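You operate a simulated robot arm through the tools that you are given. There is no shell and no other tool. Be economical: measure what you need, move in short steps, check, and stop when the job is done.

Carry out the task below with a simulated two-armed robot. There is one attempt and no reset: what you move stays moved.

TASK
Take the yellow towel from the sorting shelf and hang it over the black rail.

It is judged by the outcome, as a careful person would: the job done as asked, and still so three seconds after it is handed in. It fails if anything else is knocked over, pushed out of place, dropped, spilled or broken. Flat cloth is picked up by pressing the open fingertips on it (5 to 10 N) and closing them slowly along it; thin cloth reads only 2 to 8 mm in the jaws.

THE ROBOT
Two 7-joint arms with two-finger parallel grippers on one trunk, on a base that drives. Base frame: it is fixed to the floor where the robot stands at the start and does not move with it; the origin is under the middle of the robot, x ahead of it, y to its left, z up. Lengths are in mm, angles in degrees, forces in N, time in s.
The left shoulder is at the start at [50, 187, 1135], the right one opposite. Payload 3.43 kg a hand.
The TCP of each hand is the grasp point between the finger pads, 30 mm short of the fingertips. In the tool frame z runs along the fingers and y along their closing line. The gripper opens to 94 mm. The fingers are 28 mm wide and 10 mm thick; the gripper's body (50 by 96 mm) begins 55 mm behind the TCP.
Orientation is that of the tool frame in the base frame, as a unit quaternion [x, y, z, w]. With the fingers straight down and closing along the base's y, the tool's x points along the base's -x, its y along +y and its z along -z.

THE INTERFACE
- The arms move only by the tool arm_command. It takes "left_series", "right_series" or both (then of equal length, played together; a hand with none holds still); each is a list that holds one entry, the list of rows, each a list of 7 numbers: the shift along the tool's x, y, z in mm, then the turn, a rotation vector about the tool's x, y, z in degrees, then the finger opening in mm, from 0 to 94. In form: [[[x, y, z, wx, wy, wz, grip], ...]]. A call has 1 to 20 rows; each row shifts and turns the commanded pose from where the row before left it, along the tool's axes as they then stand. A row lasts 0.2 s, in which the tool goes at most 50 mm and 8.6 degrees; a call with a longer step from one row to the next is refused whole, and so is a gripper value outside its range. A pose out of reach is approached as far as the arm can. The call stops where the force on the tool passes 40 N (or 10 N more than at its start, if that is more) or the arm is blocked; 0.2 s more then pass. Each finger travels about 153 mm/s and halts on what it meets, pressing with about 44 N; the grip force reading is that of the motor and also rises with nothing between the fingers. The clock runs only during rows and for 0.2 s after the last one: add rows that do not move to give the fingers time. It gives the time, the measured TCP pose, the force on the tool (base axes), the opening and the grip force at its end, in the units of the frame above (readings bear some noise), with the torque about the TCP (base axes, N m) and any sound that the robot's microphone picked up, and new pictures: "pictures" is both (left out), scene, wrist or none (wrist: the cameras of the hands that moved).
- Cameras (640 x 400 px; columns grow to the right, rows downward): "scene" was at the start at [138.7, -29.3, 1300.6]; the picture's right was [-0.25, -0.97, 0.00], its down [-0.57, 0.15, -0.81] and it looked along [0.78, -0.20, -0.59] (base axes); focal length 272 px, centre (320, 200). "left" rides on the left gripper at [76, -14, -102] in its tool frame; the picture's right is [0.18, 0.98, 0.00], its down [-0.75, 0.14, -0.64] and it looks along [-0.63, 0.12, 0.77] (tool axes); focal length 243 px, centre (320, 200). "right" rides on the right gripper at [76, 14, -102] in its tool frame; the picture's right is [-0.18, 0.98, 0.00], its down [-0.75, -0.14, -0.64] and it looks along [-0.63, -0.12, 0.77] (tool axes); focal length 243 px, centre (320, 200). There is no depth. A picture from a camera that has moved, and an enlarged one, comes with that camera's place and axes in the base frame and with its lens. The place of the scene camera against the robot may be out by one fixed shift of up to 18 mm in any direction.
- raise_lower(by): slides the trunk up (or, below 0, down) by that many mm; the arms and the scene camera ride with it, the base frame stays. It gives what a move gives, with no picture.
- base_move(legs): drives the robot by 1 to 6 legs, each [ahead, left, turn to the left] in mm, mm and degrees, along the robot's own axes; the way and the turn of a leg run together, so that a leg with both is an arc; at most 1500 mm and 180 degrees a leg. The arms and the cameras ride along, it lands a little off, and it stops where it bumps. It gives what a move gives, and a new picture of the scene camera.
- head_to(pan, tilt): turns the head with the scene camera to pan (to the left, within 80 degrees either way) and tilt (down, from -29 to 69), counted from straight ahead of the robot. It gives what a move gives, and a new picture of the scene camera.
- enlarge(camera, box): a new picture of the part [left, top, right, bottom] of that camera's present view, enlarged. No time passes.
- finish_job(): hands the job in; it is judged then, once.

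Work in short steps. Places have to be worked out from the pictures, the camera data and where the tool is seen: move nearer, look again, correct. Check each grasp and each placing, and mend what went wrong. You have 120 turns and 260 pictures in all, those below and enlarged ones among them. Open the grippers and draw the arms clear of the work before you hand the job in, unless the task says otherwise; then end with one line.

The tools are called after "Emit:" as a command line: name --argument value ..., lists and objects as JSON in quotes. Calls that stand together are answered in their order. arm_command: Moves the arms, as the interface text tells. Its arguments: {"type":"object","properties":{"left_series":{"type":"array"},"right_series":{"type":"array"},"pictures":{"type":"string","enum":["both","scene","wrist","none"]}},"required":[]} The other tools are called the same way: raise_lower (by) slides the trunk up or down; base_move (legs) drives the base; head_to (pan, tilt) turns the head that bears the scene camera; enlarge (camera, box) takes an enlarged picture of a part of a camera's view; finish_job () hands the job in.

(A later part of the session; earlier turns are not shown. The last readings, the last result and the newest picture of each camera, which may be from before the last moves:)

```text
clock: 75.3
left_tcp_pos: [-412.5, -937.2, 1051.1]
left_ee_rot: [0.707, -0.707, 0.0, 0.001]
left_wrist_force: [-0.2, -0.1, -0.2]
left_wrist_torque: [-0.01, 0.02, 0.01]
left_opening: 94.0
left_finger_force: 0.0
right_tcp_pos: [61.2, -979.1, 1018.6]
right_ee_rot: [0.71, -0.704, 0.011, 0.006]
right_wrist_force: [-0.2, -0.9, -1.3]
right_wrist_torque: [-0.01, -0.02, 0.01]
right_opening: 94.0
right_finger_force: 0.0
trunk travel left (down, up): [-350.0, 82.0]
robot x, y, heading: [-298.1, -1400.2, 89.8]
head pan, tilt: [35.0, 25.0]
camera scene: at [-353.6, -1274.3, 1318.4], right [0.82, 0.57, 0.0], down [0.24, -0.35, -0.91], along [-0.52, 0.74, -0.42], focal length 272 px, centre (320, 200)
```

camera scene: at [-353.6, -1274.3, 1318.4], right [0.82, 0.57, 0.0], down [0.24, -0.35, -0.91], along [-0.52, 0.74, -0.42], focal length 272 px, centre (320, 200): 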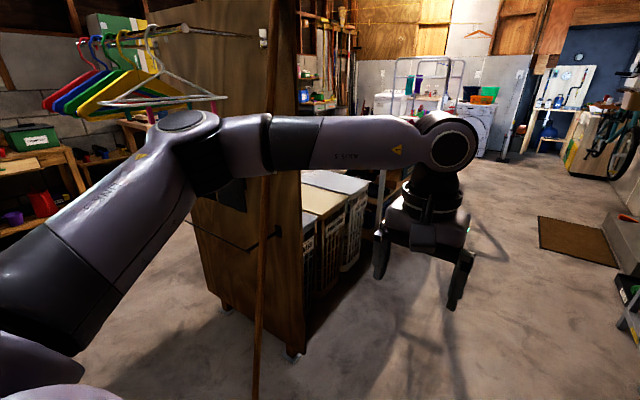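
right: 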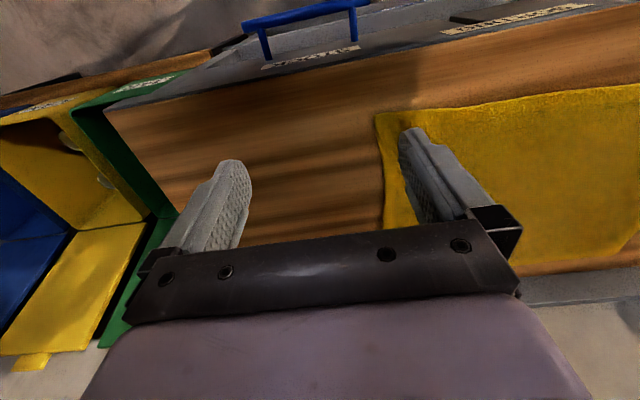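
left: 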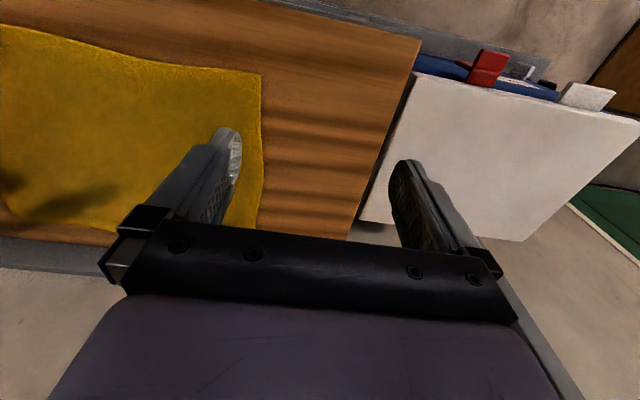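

Strafe left to stand in front of the rail, keeping distance.

Emit:
base_move --legs '[[-100, 0, 0], [0, 900, 0]]'

Emit:
head_to --pan 0 --tilt 35

```text
clock: 80.8
left_tcp_pos: [-1306.3, -1033.8, 1051.1]
left_ee_rot: [-0.706, 0.708, -0.001, -0.001]
left_wrist_force: [-0.5, 0.3, -0.1]
left_wrist_torque: [-0.04, 0.01, 0.01]
left_opening: 93.8
left_finger_force: 0.0
right_tcp_pos: [-832.7, -1078.6, 1019.1]
right_ee_rot: [0.709, -0.705, 0.012, 0.007]
right_wrist_force: [0.3, 0.7, 1.0]
right_wrist_torque: [0.01, -0.03, -0.01]
right_opening: 94.3
right_finger_force: 0.0
trunk travel left (down, up): [-350.0, 82.0]
robot x, y, heading: [-1190.5, -1497.5, 89.8]
head pan, tilt: [35.0, 25.0]
camera scene: at [-1249.6, -1371.6, 1318.4], right [0.82, 0.57, 0.0], down [0.24, -0.35, -0.91], along [-0.52, 0.75, -0.42], focal length 272 px, centre (320, 200)
```

scene: 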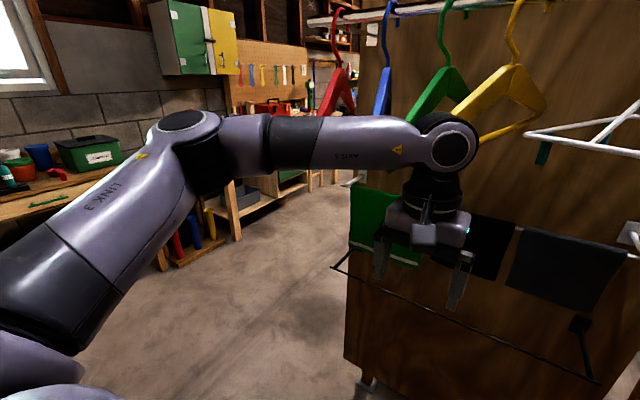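

```text
clock: 81.8
left_tcp_pos: [-1306.7, -1033.3, 1051.4]
left_ee_rot: [-0.706, 0.708, -0.001, -0.001]
left_wrist_force: [-0.3, 0.2, -0.2]
left_wrist_torque: [-0.05, 0.02, 0.01]
left_opening: 94.0
left_finger_force: 0.0
right_tcp_pos: [-833.8, -1079.5, 1017.5]
right_ee_rot: [0.709, -0.705, 0.011, 0.006]
right_wrist_force: [-0.4, -0.4, -0.2]
right_wrist_torque: [0.0, -0.02, -0.04]
right_opening: 93.9
right_finger_force: 0.0
trunk travel left (down, up): [-350.0, 82.0]
robot x, y, heading: [-1191.6, -1495.2, 89.5]
head pan, tilt: [0.0, 35.0]
camera scene: at [-1196.5, -1359.3, 1302.6], right [1.0, 0.0, 0.0], down [0.0, -0.57, -0.82], along [0.0, 0.82, -0.57], focal length 272 px, centre (320, 200)
```

scene: 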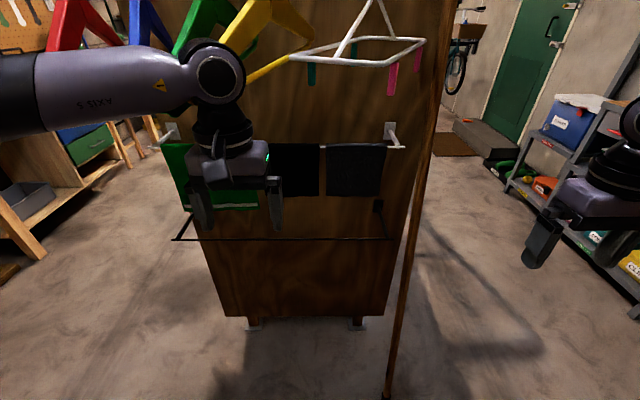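

The rail is clear now: about x −1643…−978, y ≈ −752, z ≈ 738, sticking out ~150 mm from the panel; towels above it end at z ≈ 880. I get a zoomed look to refine, then drive back to the bench for the towel.

Emit:
enlarge --camera "scene" --box '[150, 100, 450, 290]'

Emit:
base_move --legs '[[0, -900, 0], [0, 0, -90], [0, 1350, 0]]'

```text
2.11 times, centred on (300, 195) of scene
camera zoom: at [-1196.5, -1359.3, 1302.6], right [1.0, 0.0, 0.0], down [0.0, -0.57, -0.82], along [0.0, 0.82, -0.57], focal length 573 px, centre (362, 210)
```

zoom: 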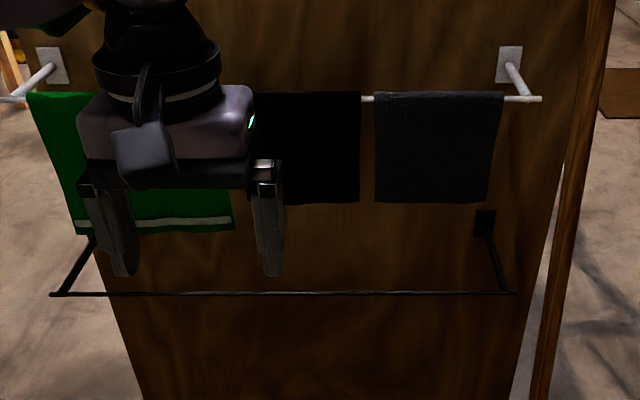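

```text
clock: 89.5
left_tcp_pos: [129.4, -1249.6, 1047.5]
left_ee_rot: [-0.136, 0.991, -0.006, -0.002]
left_wrist_force: [0.3, 0.4, -1.6]
left_wrist_torque: [0.0, -0.02, 0.02]
left_opening: 94.1
left_finger_force: 0.0
right_tcp_pos: [212.9, -1689.9, 1019.6]
right_ee_rot: [-0.175, 0.984, -0.002, -0.012]
right_wrist_force: [0.1, 0.4, 0.1]
right_wrist_torque: [-0.01, -0.04, -0.04]
right_opening: 94.0
right_finger_force: 0.1
trunk travel left (down, up): [-350.0, 82.0]
robot x, y, heading: [-282.3, -1496.8, 15.4]
head pan, tilt: [0.0, 35.0]
stopped in leg 2: the robot was blocked; the commanded pose is now the measured one
camera scene: at [-149.8, -1452.9, 1302.7], right [0.27, -0.96, 0.01], down [-0.55, -0.16, -0.82], along [0.79, 0.21, -0.58], focal length 272 px, centre (320, 200)
```

scene: 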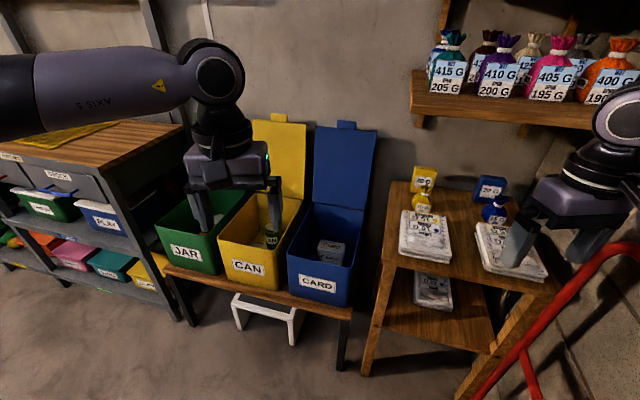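

The turn was blocked (probably my right elbow at the door or red hand truck). I turn back the way I came, move away in +y, then finish the turn.

Emit:
base_move --legs '[[0, 0, 20]]'

Emit:
head_to --pan -75 --tilt 30

```text
clock: 91.0
left_tcp_pos: [27.2, -1134.8, 1050.3]
left_ee_rot: [-0.302, 0.953, 0.0, -0.001]
left_wrist_force: [0.0, 0.5, -0.2]
left_wrist_torque: [0.01, -0.03, 0.06]
left_opening: 93.8
left_finger_force: 0.1
right_tcp_pos: [254.1, -1526.9, 1016.2]
right_ee_rot: [-0.336, 0.942, 0.001, -0.012]
right_wrist_force: [-0.4, 0.0, -0.3]
right_wrist_torque: [0.0, 0.02, -0.02]
right_opening: 94.1
right_finger_force: 0.0
trunk travel left (down, up): [-350.0, 82.0]
robot x, y, heading: [-284.8, -1497.0, 35.3]
head pan, tilt: [0.0, 35.0]
camera scene: at [-170.0, -1421.2, 1302.6], right [0.57, -0.82, 0.0], down [-0.47, -0.33, -0.82], along [0.67, 0.47, -0.57], focal length 272 px, centre (320, 200)
```

scene: 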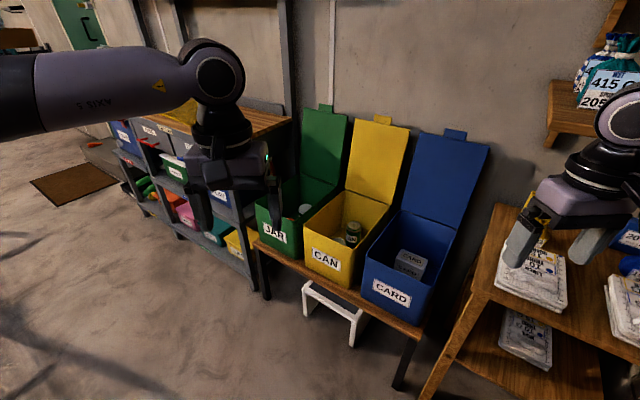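

```text
clock: 92.5
left_tcp_pos: [27.0, -1135.5, 1050.0]
left_ee_rot: [-0.303, 0.953, -0.001, -0.001]
left_wrist_force: [-0.4, 0.1, 0.0]
left_wrist_torque: [-0.01, -0.01, -0.03]
left_opening: 93.9
left_finger_force: 0.1
right_tcp_pos: [253.5, -1525.9, 1016.5]
right_ee_rot: [-0.335, 0.942, 0.001, -0.013]
right_wrist_force: [-0.3, 0.0, -0.1]
right_wrist_torque: [0.0, 0.0, -0.03]
right_opening: 93.9
right_finger_force: 0.0
trunk travel left (down, up): [-350.0, 82.0]
robot x, y, heading: [-285.8, -1495.7, 34.8]
head pan, tilt: [-75.0, 30.0]
camera scene: at [-172.9, -1529.9, 1310.4], right [-0.64, -0.77, 0.0], down [-0.38, 0.32, -0.87], along [0.66, -0.56, -0.5], focal length 272 px, centre (320, 200)
```

scene: 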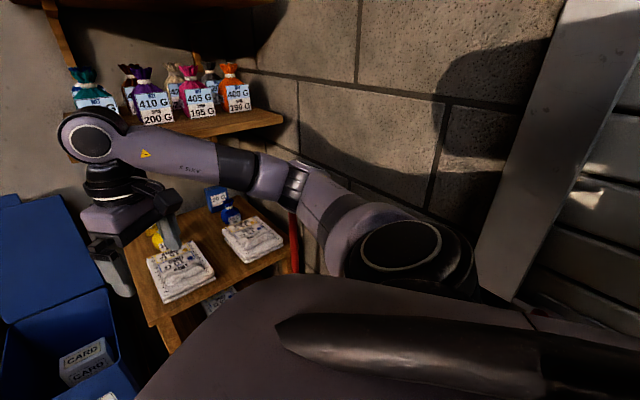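

I move left then ahead, away from the hand truck, then finish turning to heading 0.

Emit:
base_move --legs '[[0, 350, 0], [200, 0, 0], [0, 0, -35]]'

Emit:
head_to --pan -78 --tilt 25

```text
clock: 97.7
left_tcp_pos: [136.3, -969.6, 1049.7]
left_ee_rot: [-0.003, 1.0, 0.0, -0.002]
left_wrist_force: [0.1, 0.2, 0.6]
left_wrist_torque: [-0.01, -0.04, -0.01]
left_opening: 94.1
left_finger_force: 0.1
right_tcp_pos: [100.8, -1419.0, 1016.6]
right_ee_rot: [-0.039, 0.999, 0.005, -0.012]
right_wrist_force: [0.3, -0.5, -0.1]
right_wrist_torque: [0.03, 0.0, 0.02]
right_opening: 94.0
right_finger_force: 0.1
trunk travel left (down, up): [-350.0, 82.0]
robot x, y, heading: [-327.2, -1090.3, 0.2]
head pan, tilt: [-75.0, 30.0]
camera scene: at [-249.1, -1183.4, 1310.4], right [-0.97, -0.26, 0.0], down [-0.13, 0.48, -0.87], along [0.23, -0.84, -0.5], focal length 272 px, centre (320, 200)
```

scene: 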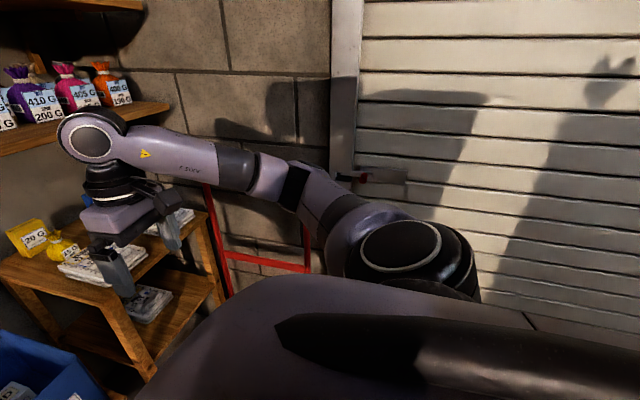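

```text
clock: 98.3
left_tcp_pos: [137.6, -969.3, 1050.7]
left_ee_rot: [-0.004, 1.0, 0.0, -0.001]
left_wrist_force: [-0.5, 0.2, 0.2]
left_wrist_torque: [-0.01, -0.01, 0.0]
left_opening: 93.8
left_finger_force: 0.2
right_tcp_pos: [99.7, -1419.7, 1016.8]
right_ee_rot: [-0.038, 0.999, 0.004, -0.013]
right_wrist_force: [-0.7, -1.1, 0.0]
right_wrist_torque: [-0.01, 0.0, -0.01]
right_opening: 94.1
right_finger_force: 0.1
trunk travel left (down, up): [-350.0, 82.0]
robot x, y, heading: [-329.1, -1090.6, 0.0]
head pan, tilt: [-78.0, 25.0]
camera scene: at [-253.3, -1186.0, 1318.3], right [-0.98, -0.21, 0.0], down [-0.09, 0.41, -0.91], along [0.19, -0.89, -0.42], focal length 272 px, centre (320, 200)
```

scene: 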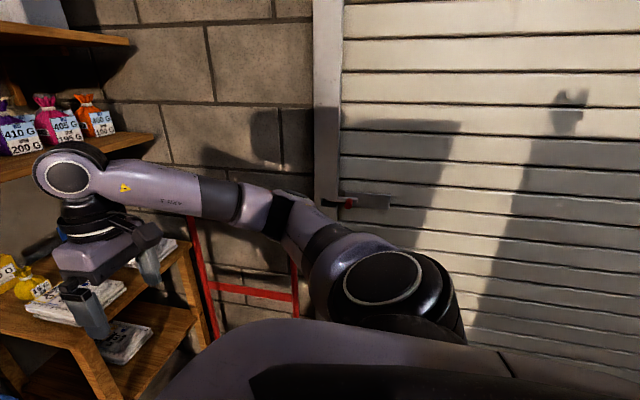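

The hand truck still stands. I strafe along to the bench and approach the towel.

Emit:
base_move --legs '[[0, 940, 0], [330, 0, 0]]'

Emit:
head_to --pan 0 --tilt 45

```text
clock: 105.0
left_tcp_pos: [473.9, -46.5, 1049.9]
left_ee_rot: [0.002, 1.0, 0.0, -0.001]
left_wrist_force: [0.1, 0.4, -0.9]
left_wrist_torque: [0.0, -0.02, 0.02]
left_opening: 93.9
left_finger_force: 0.1
right_tcp_pos: [431.8, -495.4, 1017.1]
right_ee_rot: [-0.032, 0.999, 0.005, -0.012]
right_wrist_force: [0.4, -1.3, -0.7]
right_wrist_torque: [0.06, 0.02, -0.01]
right_opening: 94.0
right_finger_force: 0.0
trunk travel left (down, up): [-350.0, 82.0]
robot x, y, heading: [9.5, -157.7, -0.5]
head pan, tilt: [-78.0, 25.0]
camera scene: at [80.7, -257.7, 1318.3], right [-0.98, -0.2, 0.0], down [-0.08, 0.41, -0.91], along [0.18, -0.89, -0.42], focal length 272 px, centre (320, 200)
```

scene: 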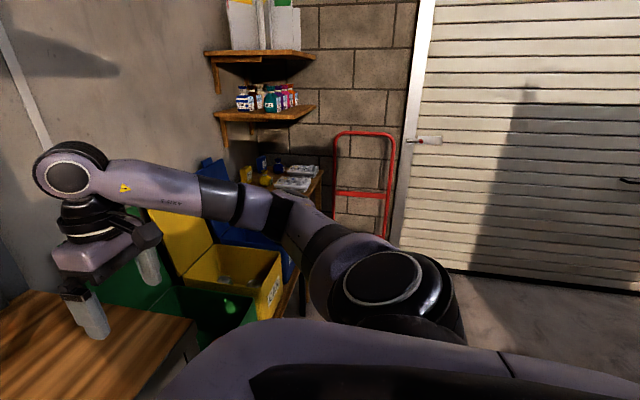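

```text
clock: 106.5
left_tcp_pos: [473.4, -44.5, 1049.9]
left_ee_rot: [0.002, 1.0, 0.0, -0.002]
left_wrist_force: [-0.2, -0.2, 0.5]
left_wrist_torque: [0.03, 0.0, 0.01]
left_opening: 93.8
left_finger_force: 0.0
right_tcp_pos: [431.0, -495.7, 1015.4]
right_ee_rot: [-0.033, 0.999, 0.004, -0.012]
right_wrist_force: [-0.8, 0.3, 0.1]
right_wrist_torque: [0.0, 0.02, -0.02]
right_opening: 94.1
right_finger_force: 0.1
trunk travel left (down, up): [-350.0, 82.0]
robot x, y, heading: [10.0, -157.5, -0.5]
head pan, tilt: [0.0, 45.0]
camera scene: at [143.2, -168.2, 1287.8], right [-0.01, -1.0, 0.0], down [-0.71, 0.01, -0.71], along [0.71, -0.01, -0.71], focal length 272 px, centre (320, 200)
```

scene: 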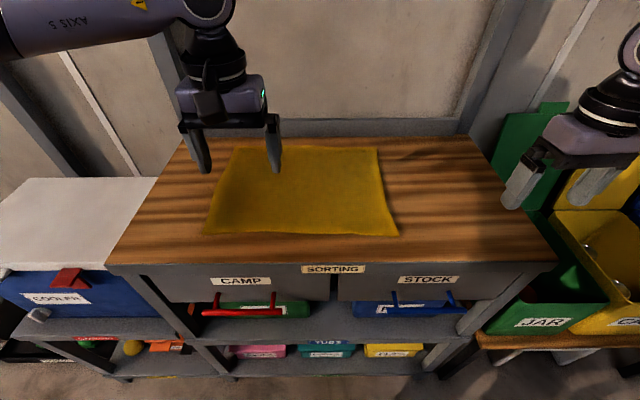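

The towel measures about 420 × 320 mm: front corners near (500, 68) and (488, −339). I'll need the hands yawed 90° (closing along x) and later pitched to point forward; I test the yaw first in free air.

Emit:
arm_command --left_series '[[[0, 0, 0, 0, 0, 8.18, 94], [0, 0, 0, 0, 0, 8.18, 94], [0, 0, 0, 0, 0, 8.18, 94], [0, 0, 0, 0, 0, 8.18, 94], [0, 0, 0, 0, 0, 8.18, 94], [0, 0, 0, 0, 0, 8.18, 94], [0, 0, 0, 0, 0, 8.18, 94], [0, 0, 0, 0, 0, 8.18, 94], [0, 0, 0, 0, 0, 8.18, 94], [0, 0, 0, 0, 0, 8.18, 94], [0, 0, 0, 0, 0, 8.18, 94]]]' --right_series '[[[0, 0, 0, 0, 0, -8.18, 94], [0, 0, 0, 0, 0, -8.18, 94], [0, 0, 0, 0, 0, -8.18, 94], [0, 0, 0, 0, 0, -8.18, 94], [0, 0, 0, 0, 0, -8.18, 94], [0, 0, 0, 0, 0, -8.18, 94], [0, 0, 0, 0, 0, -8.18, 94], [0, 0, 0, 0, 0, -8.18, 94], [0, 0, 0, 0, 0, -8.18, 94], [0, 0, 0, 0, 0, -8.18, 94], [0, 0, 0, 0, 0, -8.18, 94]]]' --pictures "scene"

```text
clock: 108.9
left_tcp_pos: [471.8, -44.7, 1051.1]
left_ee_rot: [0.481, 0.877, -0.001, -0.002]
left_wrist_force: [-0.1, -0.4, 0.0]
left_wrist_torque: [0.01, -0.02, 0.0]
left_opening: 94.0
left_finger_force: 0.1
left hand out of reach, approached as far as the arm can: row 8, 9, 10, 11
right_tcp_pos: [379.4, -403.8, 995.3]
right_ee_rot: [-0.467, 0.884, -0.002, 0.001]
right_wrist_force: [-1.1, 0.3, -0.3]
right_wrist_torque: [-0.02, -0.01, -0.01]
right_opening: 94.0
right_finger_force: 0.0
right hand out of reach, approached as far as the arm can: row 5, 6, 7, 8, 9, 10, 11
trunk travel left (down, up): [-350.0, 82.0]
robot x, y, heading: [11.8, -156.9, -0.5]
head pan, tilt: [0.0, 45.0]
camera scene: at [142.5, -167.4, 1287.9], right [-0.01, -1.0, 0.0], down [-0.71, 0.01, -0.71], along [0.71, -0.01, -0.71], focal length 272 px, centre (320, 200)
```

scene: 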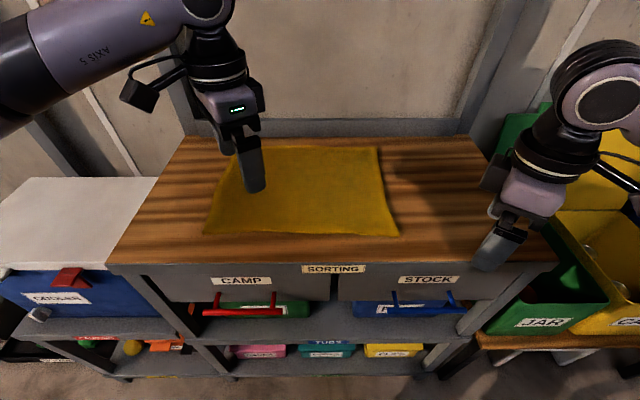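

That direction stops at ~58°. I try the other direction (cameras inward).

Emit:
arm_command --left_series '[[[0, 0, 0, 0, 0, -8.5, 94], [0, 0, 0, 0, 0, -8.5, 94], [0, 0, 0, 0, 0, -8.5, 94], [0, 0, 0, 0, 0, -8.5, 94], [0, 0, 0, 0, 0, -8.5, 94], [0, 0, 0, 0, 0, -8.5, 94], [0, 0, 0, 0, 0, -8.5, 94], [0, 0, 0, 0, 0, -8.5, 94], [0, 0, 0, 0, 0, -8.5, 94], [0, 0, 0, 0, 0, -8.5, 94], [0, 0, 0, 0, 0, -8.5, 94], [0, 0, 0, 0, 0, -8.5, 94], [0, 0, 0, 0, 0, -8.5, 94], [0, 0, 0, 0, 0, -8.5, 94], [0, 0, 0, 0, 0, -8.5, 94], [0, 0, 0, 0, 0, -8.5, 94], [0, 0, 0, 0, 0, -8.5, 94]]]' --right_series '[[[0, 0, 0, 0, 0, 8.5, 94], [0, 0, 0, 0, 0, 8.5, 94], [0, 0, 0, 0, 0, 8.5, 94], [0, 0, 0, 0, 0, 8.5, 94], [0, 0, 0, 0, 0, 8.5, 94], [0, 0, 0, 0, 0, 8.5, 94], [0, 0, 0, 0, 0, 8.5, 94], [0, 0, 0, 0, 0, 8.5, 94], [0, 0, 0, 0, 0, 8.5, 94], [0, 0, 0, 0, 0, 8.5, 94], [0, 0, 0, 0, 0, 8.5, 94], [0, 0, 0, 0, 0, 8.5, 94], [0, 0, 0, 0, 0, 8.5, 94], [0, 0, 0, 0, 0, 8.5, 94], [0, 0, 0, 0, 0, 8.5, 94], [0, 0, 0, 0, 0, 8.5, 94], [0, 0, 0, 0, 0, 8.5, 94]]]' --pictures "scene"

```text
clock: 112.5
left_tcp_pos: [472.8, -45.4, 1049.6]
left_ee_rot: [-0.69, 0.724, 0.001, -0.001]
left_wrist_force: [0.7, -0.3, -1.1]
left_wrist_torque: [-0.01, -0.03, 0.0]
left_opening: 93.9
left_finger_force: 0.0
right_tcp_pos: [379.9, -402.9, 993.2]
right_ee_rot: [0.701, 0.713, 0.001, 0.0]
right_wrist_force: [-0.2, -0.1, -0.8]
right_wrist_torque: [0.0, 0.01, 0.0]
right_opening: 93.9
right_finger_force: 0.0
trunk travel left (down, up): [-350.0, 82.0]
robot x, y, heading: [6.1, -162.0, -0.6]
head pan, tilt: [0.0, 45.0]
camera scene: at [143.2, -168.1, 1287.8], right [-0.01, -1.0, 0.0], down [-0.71, 0.01, -0.71], along [0.71, -0.01, -0.71], focal length 272 px, centre (320, 200)
```

scene: 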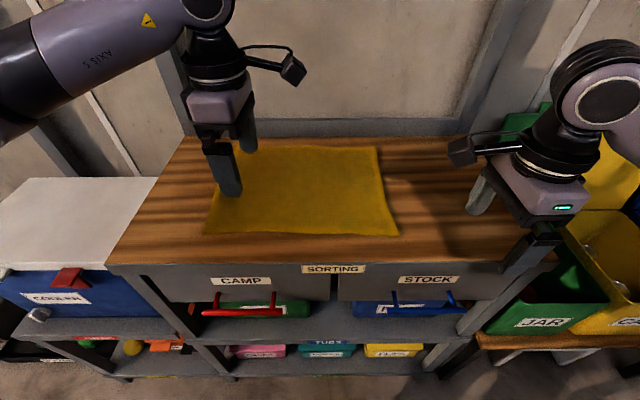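

Yaw of 90° works with the cameras inward. Now I test pitching both hands to point forward in free air.

Emit:
arm_command --left_series '[[[0, 0, 0, 8.5, 0, 0, 94], [0, 0, 0, 8.5, 0, 0, 94], [0, 0, 0, 8.5, 0, 0, 94], [0, 0, 0, 8.5, 0, 0, 94], [0, 0, 0, 8.5, 0, 0, 94], [0, 0, 0, 8.5, 0, 0, 94], [0, 0, 0, 8.5, 0, 0, 94], [0, 0, 0, 8.5, 0, 0, 94], [0, 0, 0, 8.5, 0, 0, 94], [0, 0, 0, 8.5, 0, 0, 94]]]' --right_series '[[[0, 0, 0, -8.5, 0, 0, 94], [0, 0, 0, -8.5, 0, 0, 94], [0, 0, 0, -8.5, 0, 0, 94], [0, 0, 0, -8.5, 0, 0, 94], [0, 0, 0, -8.5, 0, 0, 94], [0, 0, 0, -8.5, 0, 0, 94], [0, 0, 0, -8.5, 0, 0, 94], [0, 0, 0, -8.5, 0, 0, 94], [0, 0, 0, -8.5, 0, 0, 94], [0, 0, 0, -8.5, 0, 0, 94]]]' --pictures "scene"

```text
clock: 114.7
left_tcp_pos: [472.5, -46.8, 1050.5]
left_ee_rot: [-0.508, 0.535, -0.49, 0.464]
left_wrist_force: [-0.5, 0.4, -1.1]
left_wrist_torque: [-0.02, 0.01, -0.02]
left_opening: 94.2
left_finger_force: 0.0
right_tcp_pos: [438.1, -401.5, 999.3]
right_ee_rot: [0.593, 0.621, 0.375, 0.349]
right_wrist_force: [0.7, 0.5, -0.1]
right_wrist_torque: [-0.05, 0.03, -0.01]
right_opening: 94.0
right_finger_force: 0.0
right hand out of reach, approached as far as the arm can: row 5, 6, 7, 8, 9, 10
trunk travel left (down, up): [-350.0, 82.0]
robot x, y, heading: [6.4, -160.9, -0.4]
head pan, tilt: [0.0, 45.0]
camera scene: at [142.8, -167.6, 1287.7], right [-0.01, -1.0, 0.0], down [-0.71, 0.01, -0.71], along [0.71, -0.01, -0.71], focal length 272 px, centre (320, 200)
```

scene: 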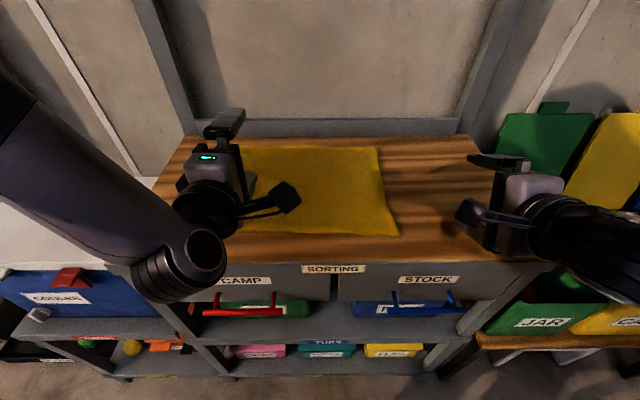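

The left hand reaches 85°; the right only ~64° since it was farther aside. I check the right hand at a lateral spot mirroring the left.

Emit:
arm_command --right_series '[[[20, 0, 5, 0, 0, 0, 94], [20, 0, 5, 0, 0, 0, 94], [20, 0, 5, -4, 0, 0, 94], [20, 0, 5, -4, 0, 0, 94], [20, 0, 5, -4, 0, 0, 94], [20, 0, 5, -4, 0, 0, 94], [10, 0, 5, -5, 0, 0, 94]]]' --pictures "none"

```text
clock: 116.3
left_tcp_pos: [472.0, -45.1, 1050.9]
left_ee_rot: [-0.508, 0.535, -0.489, 0.465]
left_wrist_force: [-0.1, -0.6, 0.6]
left_wrist_torque: [0.0, 0.01, -0.03]
left_opening: 94.3
left_finger_force: 0.1
right_tcp_pos: [444.4, -361.1, 994.8]
right_ee_rot: [0.593, 0.621, 0.376, 0.348]
right_wrist_force: [0.1, -0.5, -0.6]
right_wrist_torque: [0.0, 0.02, -0.03]
right_opening: 94.1
right_finger_force: 0.1
right hand out of reach, approached as far as the arm can: row 3, 4, 5, 6, 7
trunk travel left (down, up): [-350.0, 82.0]
robot x, y, heading: [9.0, -158.1, -0.7]
head pan, tilt: [0.0, 45.0]
```

The right arm is at a joint limit in this posture. I pitch it back down, recentre it, and retry.

Emit:
arm_command --right_series '[[[0, 0, 0, 8, 0, 0, 94], [0, 0, 0, 8, 0, 0, 94], [0, 0, 0, 8, 0, 0, 94], [0, 0, 0, 8, 0, 0, 94], [0, 0, 0, 8, 0, 0, 94], [0, 0, 0, 8, 0, 0, 94], [0, 0, 0, 8, 0, 0, 94], [0, 0, 0, 6.5, 0, 0, 94], [20, 5, -10, 0, 0, 0, 94], [20, 5, -10, 0, 0, 0, 94], [20, 5, -10, 0, 0, 0, 94], [20, 5, -10, 0, 0, 0, 94]]]' --pictures "none"

Emit:
arm_command --right_series '[[[0, 0, 0, -8.5, 0, 0, 94], [0, 0, 0, -8.5, 0, 0, 94], [0, 0, 0, -8.5, 0, 0, 94], [0, 0, 0, -8.5, 0, 0, 94], [0, 0, 0, -8.5, 0, 0, 94], [0, 0, 0, -8.5, 0, 0, 94], [0, 0, 0, -8.5, 0, 0, 94], [0, 0, 0, -8.5, 0, 0, 94], [0, 0, 0, -8.5, 0, 0, 94], [0, 0, 0, -8.5, 0, 0, 94]]]' --pictures "scene"

```text
clock: 118.9
left_tcp_pos: [473.1, -46.1, 1049.0]
left_ee_rot: [-0.508, 0.535, -0.488, 0.466]
left_wrist_force: [-0.1, -0.2, 0.4]
left_wrist_torque: [-0.01, -0.02, 0.01]
left_opening: 93.8
left_finger_force: 0.0
right_tcp_pos: [461.0, -280.5, 1035.3]
right_ee_rot: [0.688, 0.726, -0.002, -0.01]
right_wrist_force: [0.1, -0.1, 0.2]
right_wrist_torque: [-0.02, -0.01, 0.03]
right_opening: 93.9
right_finger_force: 0.0
trunk travel left (down, up): [-350.0, 82.0]
robot x, y, heading: [7.5, -158.2, -0.2]
head pan, tilt: [0.0, 45.0]
```

```text
clock: 121.1
left_tcp_pos: [472.1, -46.1, 1050.7]
left_ee_rot: [-0.509, 0.535, -0.489, 0.464]
left_wrist_force: [-0.6, -0.9, -0.5]
left_wrist_torque: [-0.01, 0.01, 0.03]
left_opening: 94.0
left_finger_force: 0.0
right_tcp_pos: [460.6, -280.3, 1035.6]
right_ee_rot: [0.513, 0.536, 0.491, 0.457]
right_wrist_force: [0.5, -0.8, -0.2]
right_wrist_torque: [0.03, 0.0, 0.03]
right_opening: 94.2
right_finger_force: 0.0
trunk travel left (down, up): [-350.0, 82.0]
robot x, y, heading: [6.6, -157.6, -0.4]
head pan, tilt: [0.0, 45.0]
camera scene: at [142.8, -169.0, 1287.8], right [-0.01, -1.0, 0.0], down [-0.71, 0.01, -0.71], along [0.71, -0.01, -0.71], focal length 272 px, centre (320, 200)
```

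scene: 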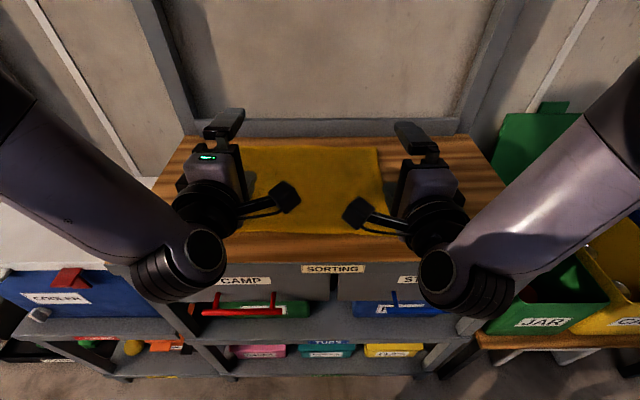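

Both hands can point forward here. I test widening to about ±160 lateral while pointing forward, also reaching 60 mm further ahead.

Emit:
arm_command --left_series '[[[-15, 0, 10, 0, 0, 0, 94], [-15, 0, 20, 0, 0, 0, 94], [-15, 0, 20, 0, 0, 0, 94], [0, 0, 0, 0, 0, 0, 94]]]' --right_series '[[[-15, 0, 20, 0, 0, 0, 94], [-15, 0, 20, 0, 0, 0, 94], [-15, 0, 20, 0, 0, 0, 94], [0, 0, 0, 0, 0, 0, 94]]]' --pictures "none"

```text
clock: 122.1
left_tcp_pos: [516.7, -36.2, 1065.2]
left_ee_rot: [-0.51, 0.535, -0.488, 0.465]
left_wrist_force: [-0.2, -0.8, -0.1]
left_wrist_torque: [0.04, -0.01, -0.01]
left_opening: 94.1
left_finger_force: 0.0
left hand out of reach, approached as far as the arm can: row 1, 2, 3
right_tcp_pos: [510.3, -278.1, 1051.7]
right_ee_rot: [0.515, 0.536, 0.488, 0.459]
right_wrist_force: [0.5, -0.3, 0.0]
right_wrist_torque: [-0.01, 0.03, 0.0]
right_opening: 93.9
right_finger_force: 0.0
right hand out of reach, approached as far as the arm can: row 1, 2, 3
trunk travel left (down, up): [-350.0, 82.0]
robot x, y, heading: [7.5, -156.1, -0.7]
head pan, tilt: [0.0, 45.0]
```

The wrist limit binds laterally. I relax the roll by ~25° (still clear for the rail) and try widening again.

Emit:
arm_command --left_series '[[[0, 0, 0, 0, 0, 8.3, 94], [0, 0, 0, 0, 0, 8.3, 94], [0, 0, 0, 0, 0, 8.3, 94], [-16, 0, 0, 0, 0, 0, 94], [-16, 0, 0, 0, 0, 0, 94], [-16, 0, 0, 0, 0, 0, 94], [0, 0, 0, 0, 0, 0, 94]]]' --right_series '[[[0, 0, 0, 0, 0, -8.3, 94], [0, 0, 0, 0, 0, -8.3, 94], [0, 0, 0, 0, 0, -8.3, 94], [-16, 0, 0, 0, 0, 0, 94], [-16, 0, 0, 0, 0, 0, 94], [-16, 0, 0, 0, 0, 0, 94], [0, 0, 0, 0, 0, 0, 94]]]' --pictures "scene"

```text
clock: 123.7
left_tcp_pos: [515.5, -15.2, 1098.4]
left_ee_rot: [-0.382, 0.633, -0.374, 0.559]
left_wrist_force: [0.1, 0.4, -0.2]
left_wrist_torque: [0.02, -0.02, 0.02]
left_opening: 94.0
left_finger_force: 0.1
left hand out of reach, approached as far as the arm can: row 4, 5, 6
right_tcp_pos: [508.1, -297.8, 1085.0]
right_ee_rot: [0.388, 0.634, 0.376, 0.553]
right_wrist_force: [0.0, 0.7, -0.1]
right_wrist_torque: [-0.01, -0.01, 0.0]
right_opening: 94.1
right_finger_force: 0.0
right hand out of reach, approached as far as the arm can: row 4, 5, 6
trunk travel left (down, up): [-350.0, 82.0]
robot x, y, heading: [8.5, -157.2, -0.6]
head pan, tilt: [0.0, 45.0]
camera scene: at [143.3, -168.1, 1287.8], right [-0.01, -1.0, 0.0], down [-0.71, 0.01, -0.71], along [0.71, -0.01, -0.71], focal length 272 px, centre (320, 200)
```

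scene: 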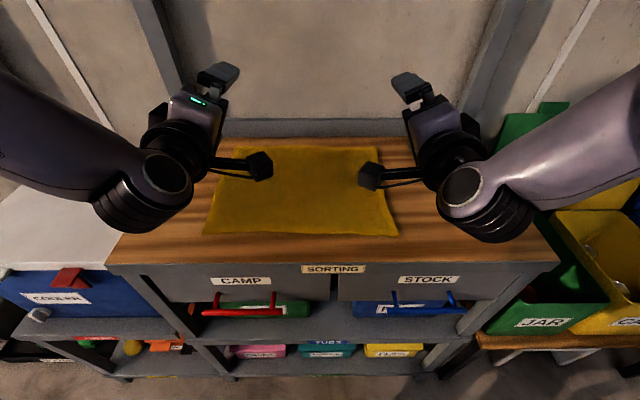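

Spacing of ~280 mm is available this way, enough for the 420 mm edge. I pitch the hands back down (about the base y axis) and look.

Emit:
arm_command --left_series '[[[0, 0, 0, -7.7, 3.59, 0, 94], [0, 0, 0, -7.7, 3.59, 0, 94], [0, 0, 0, -7.7, 3.59, 0, 94], [0, 0, 0, -7.7, 3.59, 0, 94], [0, 0, 0, -7.7, 3.59, 0, 94], [0, 0, 0, -7.7, 3.59, 0, 80], [0, 0, 0, -7.7, 3.59, 0, 70], [0, 0, 0, -7.7, 3.59, 0, 60], [0, 0, 0, -7.7, 3.59, 0, 60], [0, 0, 0, -7.7, 3.59, 0, 60], [0, 0, 0, 0, 0, 0, 60]]]' --right_series '[[[0, 0, 0, 7.7, 3.59, 0, 94], [0, 0, 0, 7.7, 3.59, 0, 94], [0, 0, 0, 7.7, 3.59, 0, 94], [0, 0, 0, 7.7, 3.59, 0, 94], [0, 0, 0, 7.7, 3.59, 0, 94], [0, 0, 0, 7.7, 3.59, 0, 80], [0, 0, 0, 7.7, 3.59, 0, 70], [0, 0, 0, 7.7, 3.59, 0, 60], [0, 0, 0, 7.7, 3.59, 0, 60], [0, 0, 0, 7.7, 3.59, 0, 60], [0, 0, 0, 0, 0, 0, 60]]]' --pictures "scene"

```text
clock: 126.1
left_tcp_pos: [513.2, -14.9, 1098.2]
left_ee_rot: [-0.515, 0.857, 0.001, -0.002]
left_wrist_force: [-0.1, 0.5, 0.4]
left_wrist_torque: [-0.05, -0.04, -0.01]
left_opening: 59.9
left_finger_force: 0.1
right_tcp_pos: [506.9, -297.8, 1086.7]
right_ee_rot: [0.514, 0.858, 0.002, -0.011]
right_wrist_force: [-0.2, 0.3, 0.0]
right_wrist_torque: [0.01, 0.01, 0.01]
right_opening: 60.0
right_finger_force: 0.0
trunk travel left (down, up): [-350.0, 82.0]
robot x, y, heading: [7.1, -159.5, -0.5]
head pan, tilt: [0.0, 45.0]
camera scene: at [142.9, -168.1, 1287.8], right [-0.01, -1.0, 0.0], down [-0.71, 0.01, -0.71], along [0.71, -0.01, -0.71], focal length 272 px, centre (320, 200)
```

scene: 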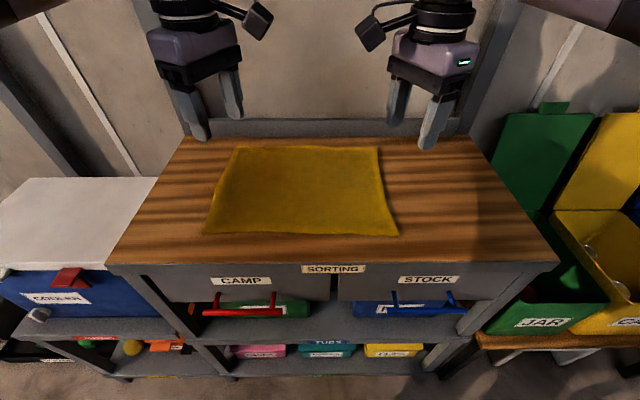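

Both hands are vertical, opened 60. I descend to ~40 mm above the cloth at the grasp points (left ≈(536, 5), right ≈(528, −275)).

Emit:
arm_command --left_series '[[[-4.75, -1.8, 32, 0, 0, 0, 60], [-4.75, -1.8, 32, 0, 0, 0, 60], [-4.75, -1.8, 32, 0, 0, 0, 60], [-4.75, -1.8, 32, 0, 0, 0, 60], [-4.75, -1.8, 32, 0, 0, 0, 60], [-4.75, -1.8, 32, 0, 0, 0, 60]]]' --right_series '[[[1.7, 4.9, 30, 0, 0, 0, 60], [1.7, 4.9, 30, 0, 0, 0, 60], [1.7, 4.9, 30, 0, 0, 0, 60], [1.7, 4.9, 30, 0, 0, 0, 60], [1.7, 4.9, 30, 0, 0, 0, 60], [1.7, 4.9, 30, 0, 0, 0, 60]]]' --pictures "both"

```text
clock: 127.5
left_tcp_pos: [535.8, 4.0, 912.4]
left_ee_rot: [-0.515, 0.857, -0.005, 0.002]
left_wrist_force: [-0.1, 1.5, 24.1]
left_wrist_torque: [0.28, 0.47, 0.03]
left_opening: 59.8
left_finger_force: 0.0
right_tcp_pos: [524.9, -274.0, 912.8]
right_ee_rot: [0.515, 0.857, 0.007, -0.005]
right_wrist_force: [3.3, -3.8, 29.6]
right_wrist_torque: [-0.38, 0.37, 0.09]
right_opening: 58.7
right_finger_force: 0.1
trunk travel left (down, up): [-350.0, 82.0]
robot x, y, heading: [7.1, -156.7, -0.9]
head pan, tilt: [0.0, 45.0]
camera scene: at [139.2, -168.5, 1289.7], right [-0.01, -1.0, 0.0], down [-0.7, 0.01, -0.71], along [0.71, -0.01, -0.7], focal length 272 px, centre (320, 200)
camera right: at [501.6, -202.1, 1017.1], right [0.95, 0.3, 0.0], down [0.23, -0.74, 0.63], along [0.19, -0.6, -0.78], focal length 243 px, centre (320, 200)
camera left: at [510.2, -69.5, 1016.2], right [-0.95, 0.3, -0.01], down [0.22, 0.73, 0.64], along [0.2, 0.61, -0.77], focal length 243 px, centre (320, 200)
```

scene: 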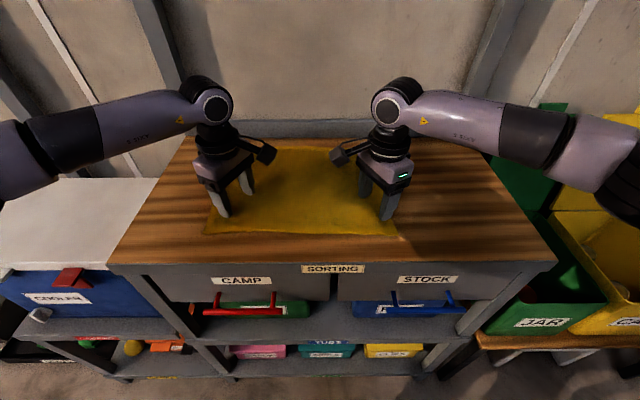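
right: 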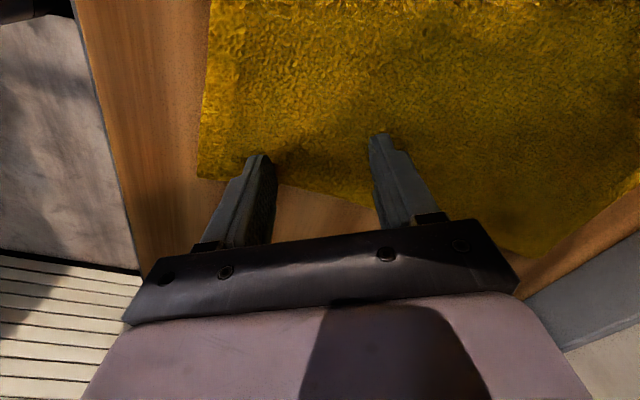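
left: 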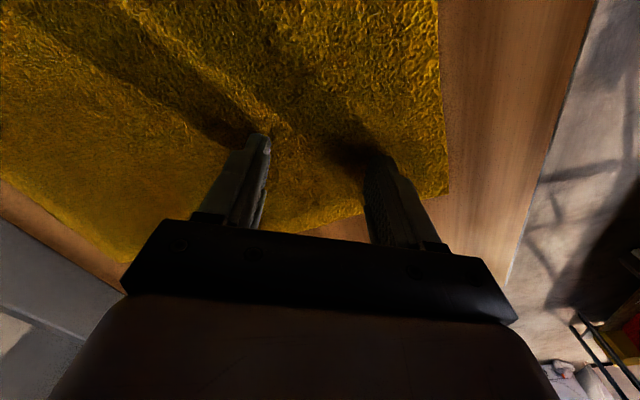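

Contact came early: the surface is really at z ≈ 881, so the towel is nearer and smaller than I judged, and the fingers already stand near its two front corners, ~25 mm inside the front edge. I lift slightly, shift 13 mm toward the edge, and press lightly.

Emit:
arm_command --left_series '[[[0, 0, -12, 0, 0, 0, 60], [6, 11.5, 0, 0, 0, 0, 60], [0, 0, 5, 0, 0, 0, 60], [0, 0, 2, 0, 0, 0, 60], [0, 0, 0, 0, 0, 0, 60]]]' --right_series '[[[0, 0, -12, 0, 0, 0, 60], [6, -11.5, 0, 0, 0, 0, 60], [0, 0, 5, 0, 0, 0, 60], [0, 0, 1, 0, 0, 0, 60], [0, 0, 0, 0, 0, 0, 60]]]' --pictures "none"

```text
clock: 128.7
left_tcp_pos: [523.0, 3.7, 912.9]
left_ee_rot: [-0.516, 0.856, 0.0, 0.001]
left_wrist_force: [-2.2, 3.6, 13.8]
left_wrist_torque: [0.12, 0.07, 0.02]
left_opening: 59.8
left_finger_force: 0.0
right_tcp_pos: [511.6, -273.8, 913.5]
right_ee_rot: [0.515, 0.857, 0.002, -0.009]
right_wrist_force: [-1.3, -1.0, 5.1]
right_wrist_torque: [0.01, 0.01, 0.01]
right_opening: 59.9
right_finger_force: 0.1
trunk travel left (down, up): [-350.0, 82.0]
robot x, y, heading: [5.2, -160.6, -0.6]
head pan, tilt: [0.0, 45.0]
```

Forces 13.8 and 5 N; I trim to about 8 N each and close slowly.

Emit:
arm_command --left_series '[[[0, 0, -1.5, 0, 0, 0, 60], [0, 0, 0, 0, 0, 0, 56], [0, 0, 0, 0, 0, 0, 52], [0, 0, 0, 0, 0, 0, 48], [0, 0, 0, 0, 0, 0, 44], [0, 0, 0, 0, 0, 0, 40], [0, 0, 0, 0, 0, 0, 36], [0, 0, 0, 0, 0, 0, 32], [0, 0, 0, 0, 0, 0, 28], [0, 0, 0, 0, 0, 0, 24], [0, 0, 0, 0, 0, 0, 20], [0, 0, 0, 0, 0, 0, 16], [0, 0, 0, 0, 0, 0, 12], [0, 0, 0, 0, 0, 0, 8], [0, 0, 0, 0, 0, 0, 4], [0, 0, 0, 0, 0, 0, 0], [0, 0, 0, 0, 0, 0, 0], [0, 0, 0, 0, 0, 0, 0]]]' --right_series '[[[0, 0, 0.8, 0, 0, 0, 60], [0, 0, 0, 0, 0, 0, 56], [0, 0, 0, 0, 0, 0, 52], [0, 0, 0, 0, 0, 0, 48], [0, 0, 0, 0, 0, 0, 44], [0, 0, 0, 0, 0, 0, 40], [0, 0, 0, 0, 0, 0, 36], [0, 0, 0, 0, 0, 0, 32], [0, 0, 0, 0, 0, 0, 28], [0, 0, 0, 0, 0, 0, 24], [0, 0, 0, 0, 0, 0, 20], [0, 0, 0, 0, 0, 0, 16], [0, 0, 0, 0, 0, 0, 12], [0, 0, 0, 0, 0, 0, 8], [0, 0, 0, 0, 0, 0, 4], [0, 0, 0, 0, 0, 0, 0], [0, 0, 0, 0, 0, 0, 0], [0, 0, 0, 0, 0, 0, 0]]]' --pictures "both"

```text
clock: 132.5
left_tcp_pos: [525.0, 4.7, 914.8]
left_ee_rot: [-0.515, 0.857, 0.0, -0.002]
left_wrist_force: [0.4, -5.2, 4.7]
left_wrist_torque: [-0.21, -0.01, -0.01]
left_opening: 4.4
left_finger_force: 39.1
right_tcp_pos: [513.1, -270.5, 913.7]
right_ee_rot: [0.514, 0.858, 0.002, -0.009]
right_wrist_force: [0.0, 4.7, 15.6]
right_wrist_torque: [0.11, -0.04, 0.01]
right_opening: 5.2
right_finger_force: 39.0
trunk travel left (down, up): [-350.0, 82.0]
robot x, y, heading: [8.8, -158.1, -0.8]
head pan, tilt: [0.0, 45.0]
camera scene: at [141.5, -167.9, 1288.1], right [-0.01, -1.0, 0.0], down [-0.71, 0.01, -0.71], along [0.71, -0.01, -0.71], focal length 272 px, centre (320, 200)
camera right: at [489.8, -200.5, 1017.5], right [0.95, 0.3, -0.01], down [0.24, -0.74, 0.63], along [0.18, -0.6, -0.78], focal length 243 px, centre (320, 200)
camera left: at [499.0, -69.7, 1017.3], right [-0.95, 0.3, 0.0], down [0.23, 0.73, 0.64], along [0.19, 0.61, -0.77], focal length 243 px, centre (320, 200)
```

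scene: 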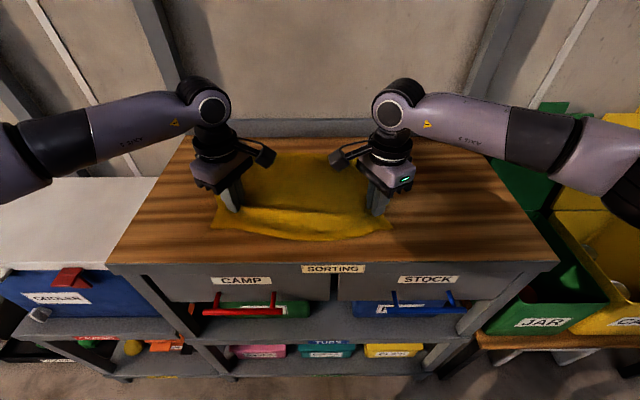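
right: 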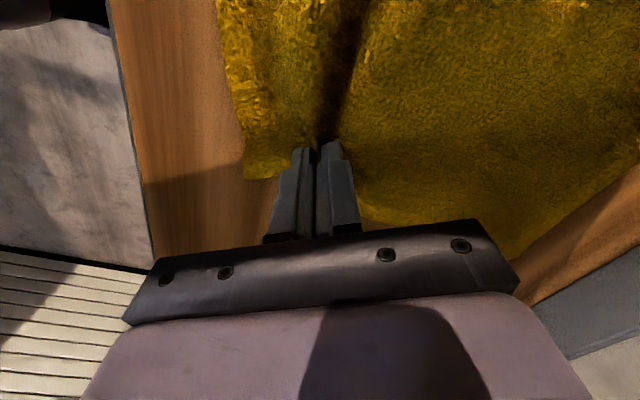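
left: 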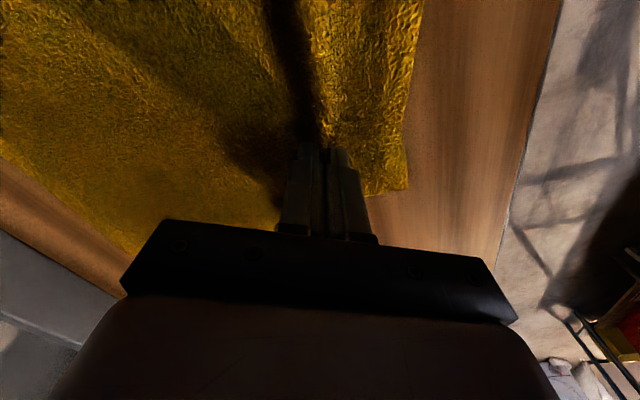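

Both pinches hold cloth (4.4 and 5.2 mm). I lift slowly and check.

Emit:
arm_command --left_series '[[[0, 0, -8, 0, 0, 0, 0], [0, 0, -15, 0, 0, 0, 0], [0, 0, -15, 0, 0, 0, 0], [0, 0, -15, 0, 0, 0, 0], [0, 0, -15, 0, 0, 0, 0], [0, 0, -15, 0, 0, 0, 0], [0, 0, -15, 0, 0, 0, 0], [0, 0, -15, 0, 0, 0, 0], [0, 0, -15, 0, 0, 0, 0], [0, 0, -15, 0, 0, 0, 0], [0, 0, -15, 0, 0, 0, 0]]]' --right_series '[[[0, 0, -8, 0, 0, 0, 0], [0, 0, -15, 0, 0, 0, 0], [0, 0, -15, 0, 0, 0, 0], [0, 0, -15, 0, 0, 0, 0], [0, 0, -15, 0, 0, 0, 0], [0, 0, -15, 0, 0, 0, 0], [0, 0, -15, 0, 0, 0, 0], [0, 0, -15, 0, 0, 0, 0], [0, 0, -15, 0, 0, 0, 0], [0, 0, -15, 0, 0, 0, 0], [0, 0, -15, 0, 0, 0, 0]]]' --pictures "scene"

Emit:
raise_lower --by 80

```text
clock: 134.9
left_tcp_pos: [524.0, 4.1, 1071.6]
left_ee_rot: [-0.516, 0.857, -0.001, -0.003]
left_wrist_force: [0.1, -5.7, -0.8]
left_wrist_torque: [-0.2, 0.01, 0.04]
left_opening: 4.6
left_finger_force: 39.1
right_tcp_pos: [516.7, -274.9, 1070.7]
right_ee_rot: [0.515, 0.857, 0.001, -0.01]
right_wrist_force: [0.3, 5.4, -0.4]
right_wrist_torque: [0.13, -0.02, 0.05]
right_opening: 4.5
right_finger_force: 39.6
trunk travel left (down, up): [-350.0, 82.0]
robot x, y, heading: [9.9, -159.1, -0.4]
head pan, tilt: [0.0, 45.0]
camera scene: at [143.0, -168.1, 1287.8], right [-0.01, -1.0, 0.0], down [-0.71, 0.01, -0.71], along [0.71, -0.01, -0.71], focal length 272 px, centre (320, 200)
```

scene: 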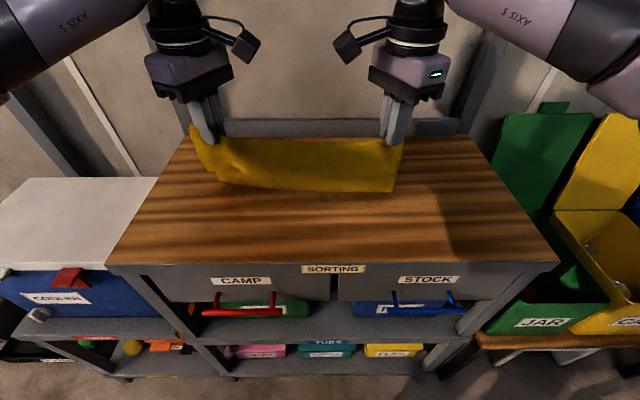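

```text
clock: 136.1
left_tcp_pos: [525.5, 5.3, 1150.1]
left_ee_rot: [-0.515, 0.857, -0.001, -0.001]
left_wrist_force: [0.0, -5.8, -1.5]
left_wrist_torque: [-0.16, -0.03, 0.02]
left_opening: 4.4
left_finger_force: 38.9
right_tcp_pos: [516.2, -275.5, 1150.3]
right_ee_rot: [0.515, 0.857, 0.002, -0.01]
right_wrist_force: [0.0, 5.1, 0.2]
right_wrist_torque: [0.15, 0.03, -0.03]
right_opening: 4.8
right_finger_force: 39.0
trunk travel left (down, up): [-430.0, 2.0]
robot x, y, heading: [8.2, -161.4, -0.3]
head pan, tilt: [0.0, 45.0]
```

The towel hangs nicely between the hands. I back away from the bench.

Emit:
base_move --legs '[[-340, 0, 0]]'

```text
clock: 138.3
left_tcp_pos: [182.7, 8.3, 1150.5]
left_ee_rot: [-0.516, 0.856, 0.0, -0.002]
left_wrist_force: [-0.4, -5.9, -0.6]
left_wrist_torque: [-0.18, -0.01, -0.01]
left_opening: 4.6
left_finger_force: 39.1
right_tcp_pos: [175.4, -272.1, 1150.6]
right_ee_rot: [0.513, 0.858, 0.002, -0.01]
right_wrist_force: [0.5, 4.6, -0.8]
right_wrist_torque: [0.17, 0.0, 0.02]
right_opening: 4.6
right_finger_force: 38.9
trunk travel left (down, up): [-430.0, 2.0]
robot x, y, heading: [-335.3, -153.7, -0.6]
head pan, tilt: [0.0, 45.0]
camera scene: at [-198.5, -165.4, 1367.9], right [-0.01, -1.0, 0.0], down [-0.71, 0.0, -0.71], along [0.71, 0.0, -0.71], focal length 272 px, centre (320, 200)
```

scene: 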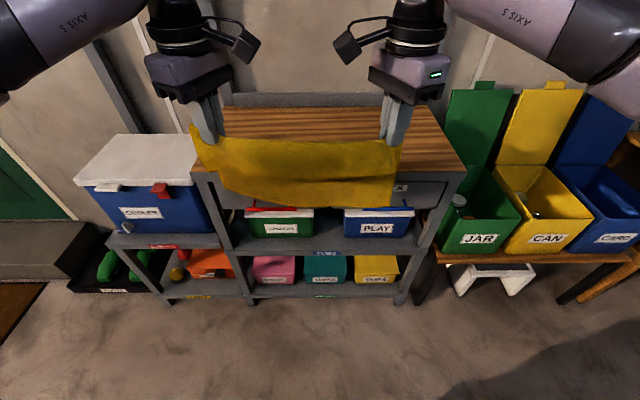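

Emit:
enlarge --camera "scene" --box '[160, 80, 440, 255]'

```text
2.29 times, centred on (300, 168) of scene
camera zoom: at [-198.5, -165.4, 1367.9], right [-0.01, -1.0, 0.0], down [-0.71, 0.0, -0.71], along [0.71, 0.0, -0.71], focal length 622 px, centre (366, 274)
```

zoom: 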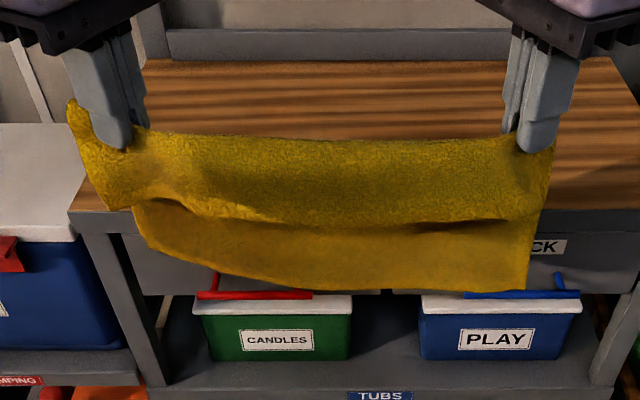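

The towel is pinched ~65 mm in from its near edge: a 65 mm near flap and a ~155 mm main part — a good split for draping. I now drive toward the rail: strafe right first.

Emit:
base_move --legs '[[0, -930, 0], [0, 0, 45]]'

```text
clock: 145.2
left_tcp_pos: [-93.0, -600.8, 1151.2]
left_ee_rot: [0.805, -0.594, 0.0, 0.002]
left_wrist_force: [3.7, -3.2, 0.3]
left_wrist_torque: [-0.16, -0.17, -0.09]
left_opening: 4.3
left_finger_force: 39.0
right_tcp_pos: [98.8, -804.2, 1149.8]
right_ee_rot: [0.146, 0.989, -0.002, -0.011]
right_wrist_force: [-3.1, 3.4, -0.4]
right_wrist_torque: [0.12, 0.12, -0.13]
right_opening: 4.7
right_finger_force: 39.3
trunk travel left (down, up): [-430.0, 2.0]
robot x, y, heading: [-342.3, -1082.8, 44.5]
head pan, tilt: [0.0, 45.0]
camera scene: at [-246.4, -992.6, 1367.8], right [0.7, -0.71, 0.0], down [-0.5, -0.5, -0.71], along [0.5, 0.5, -0.71], focal length 272 px, centre (320, 200)
```

scene: 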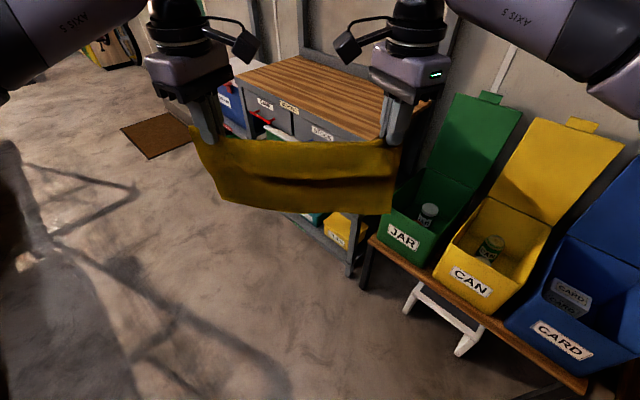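

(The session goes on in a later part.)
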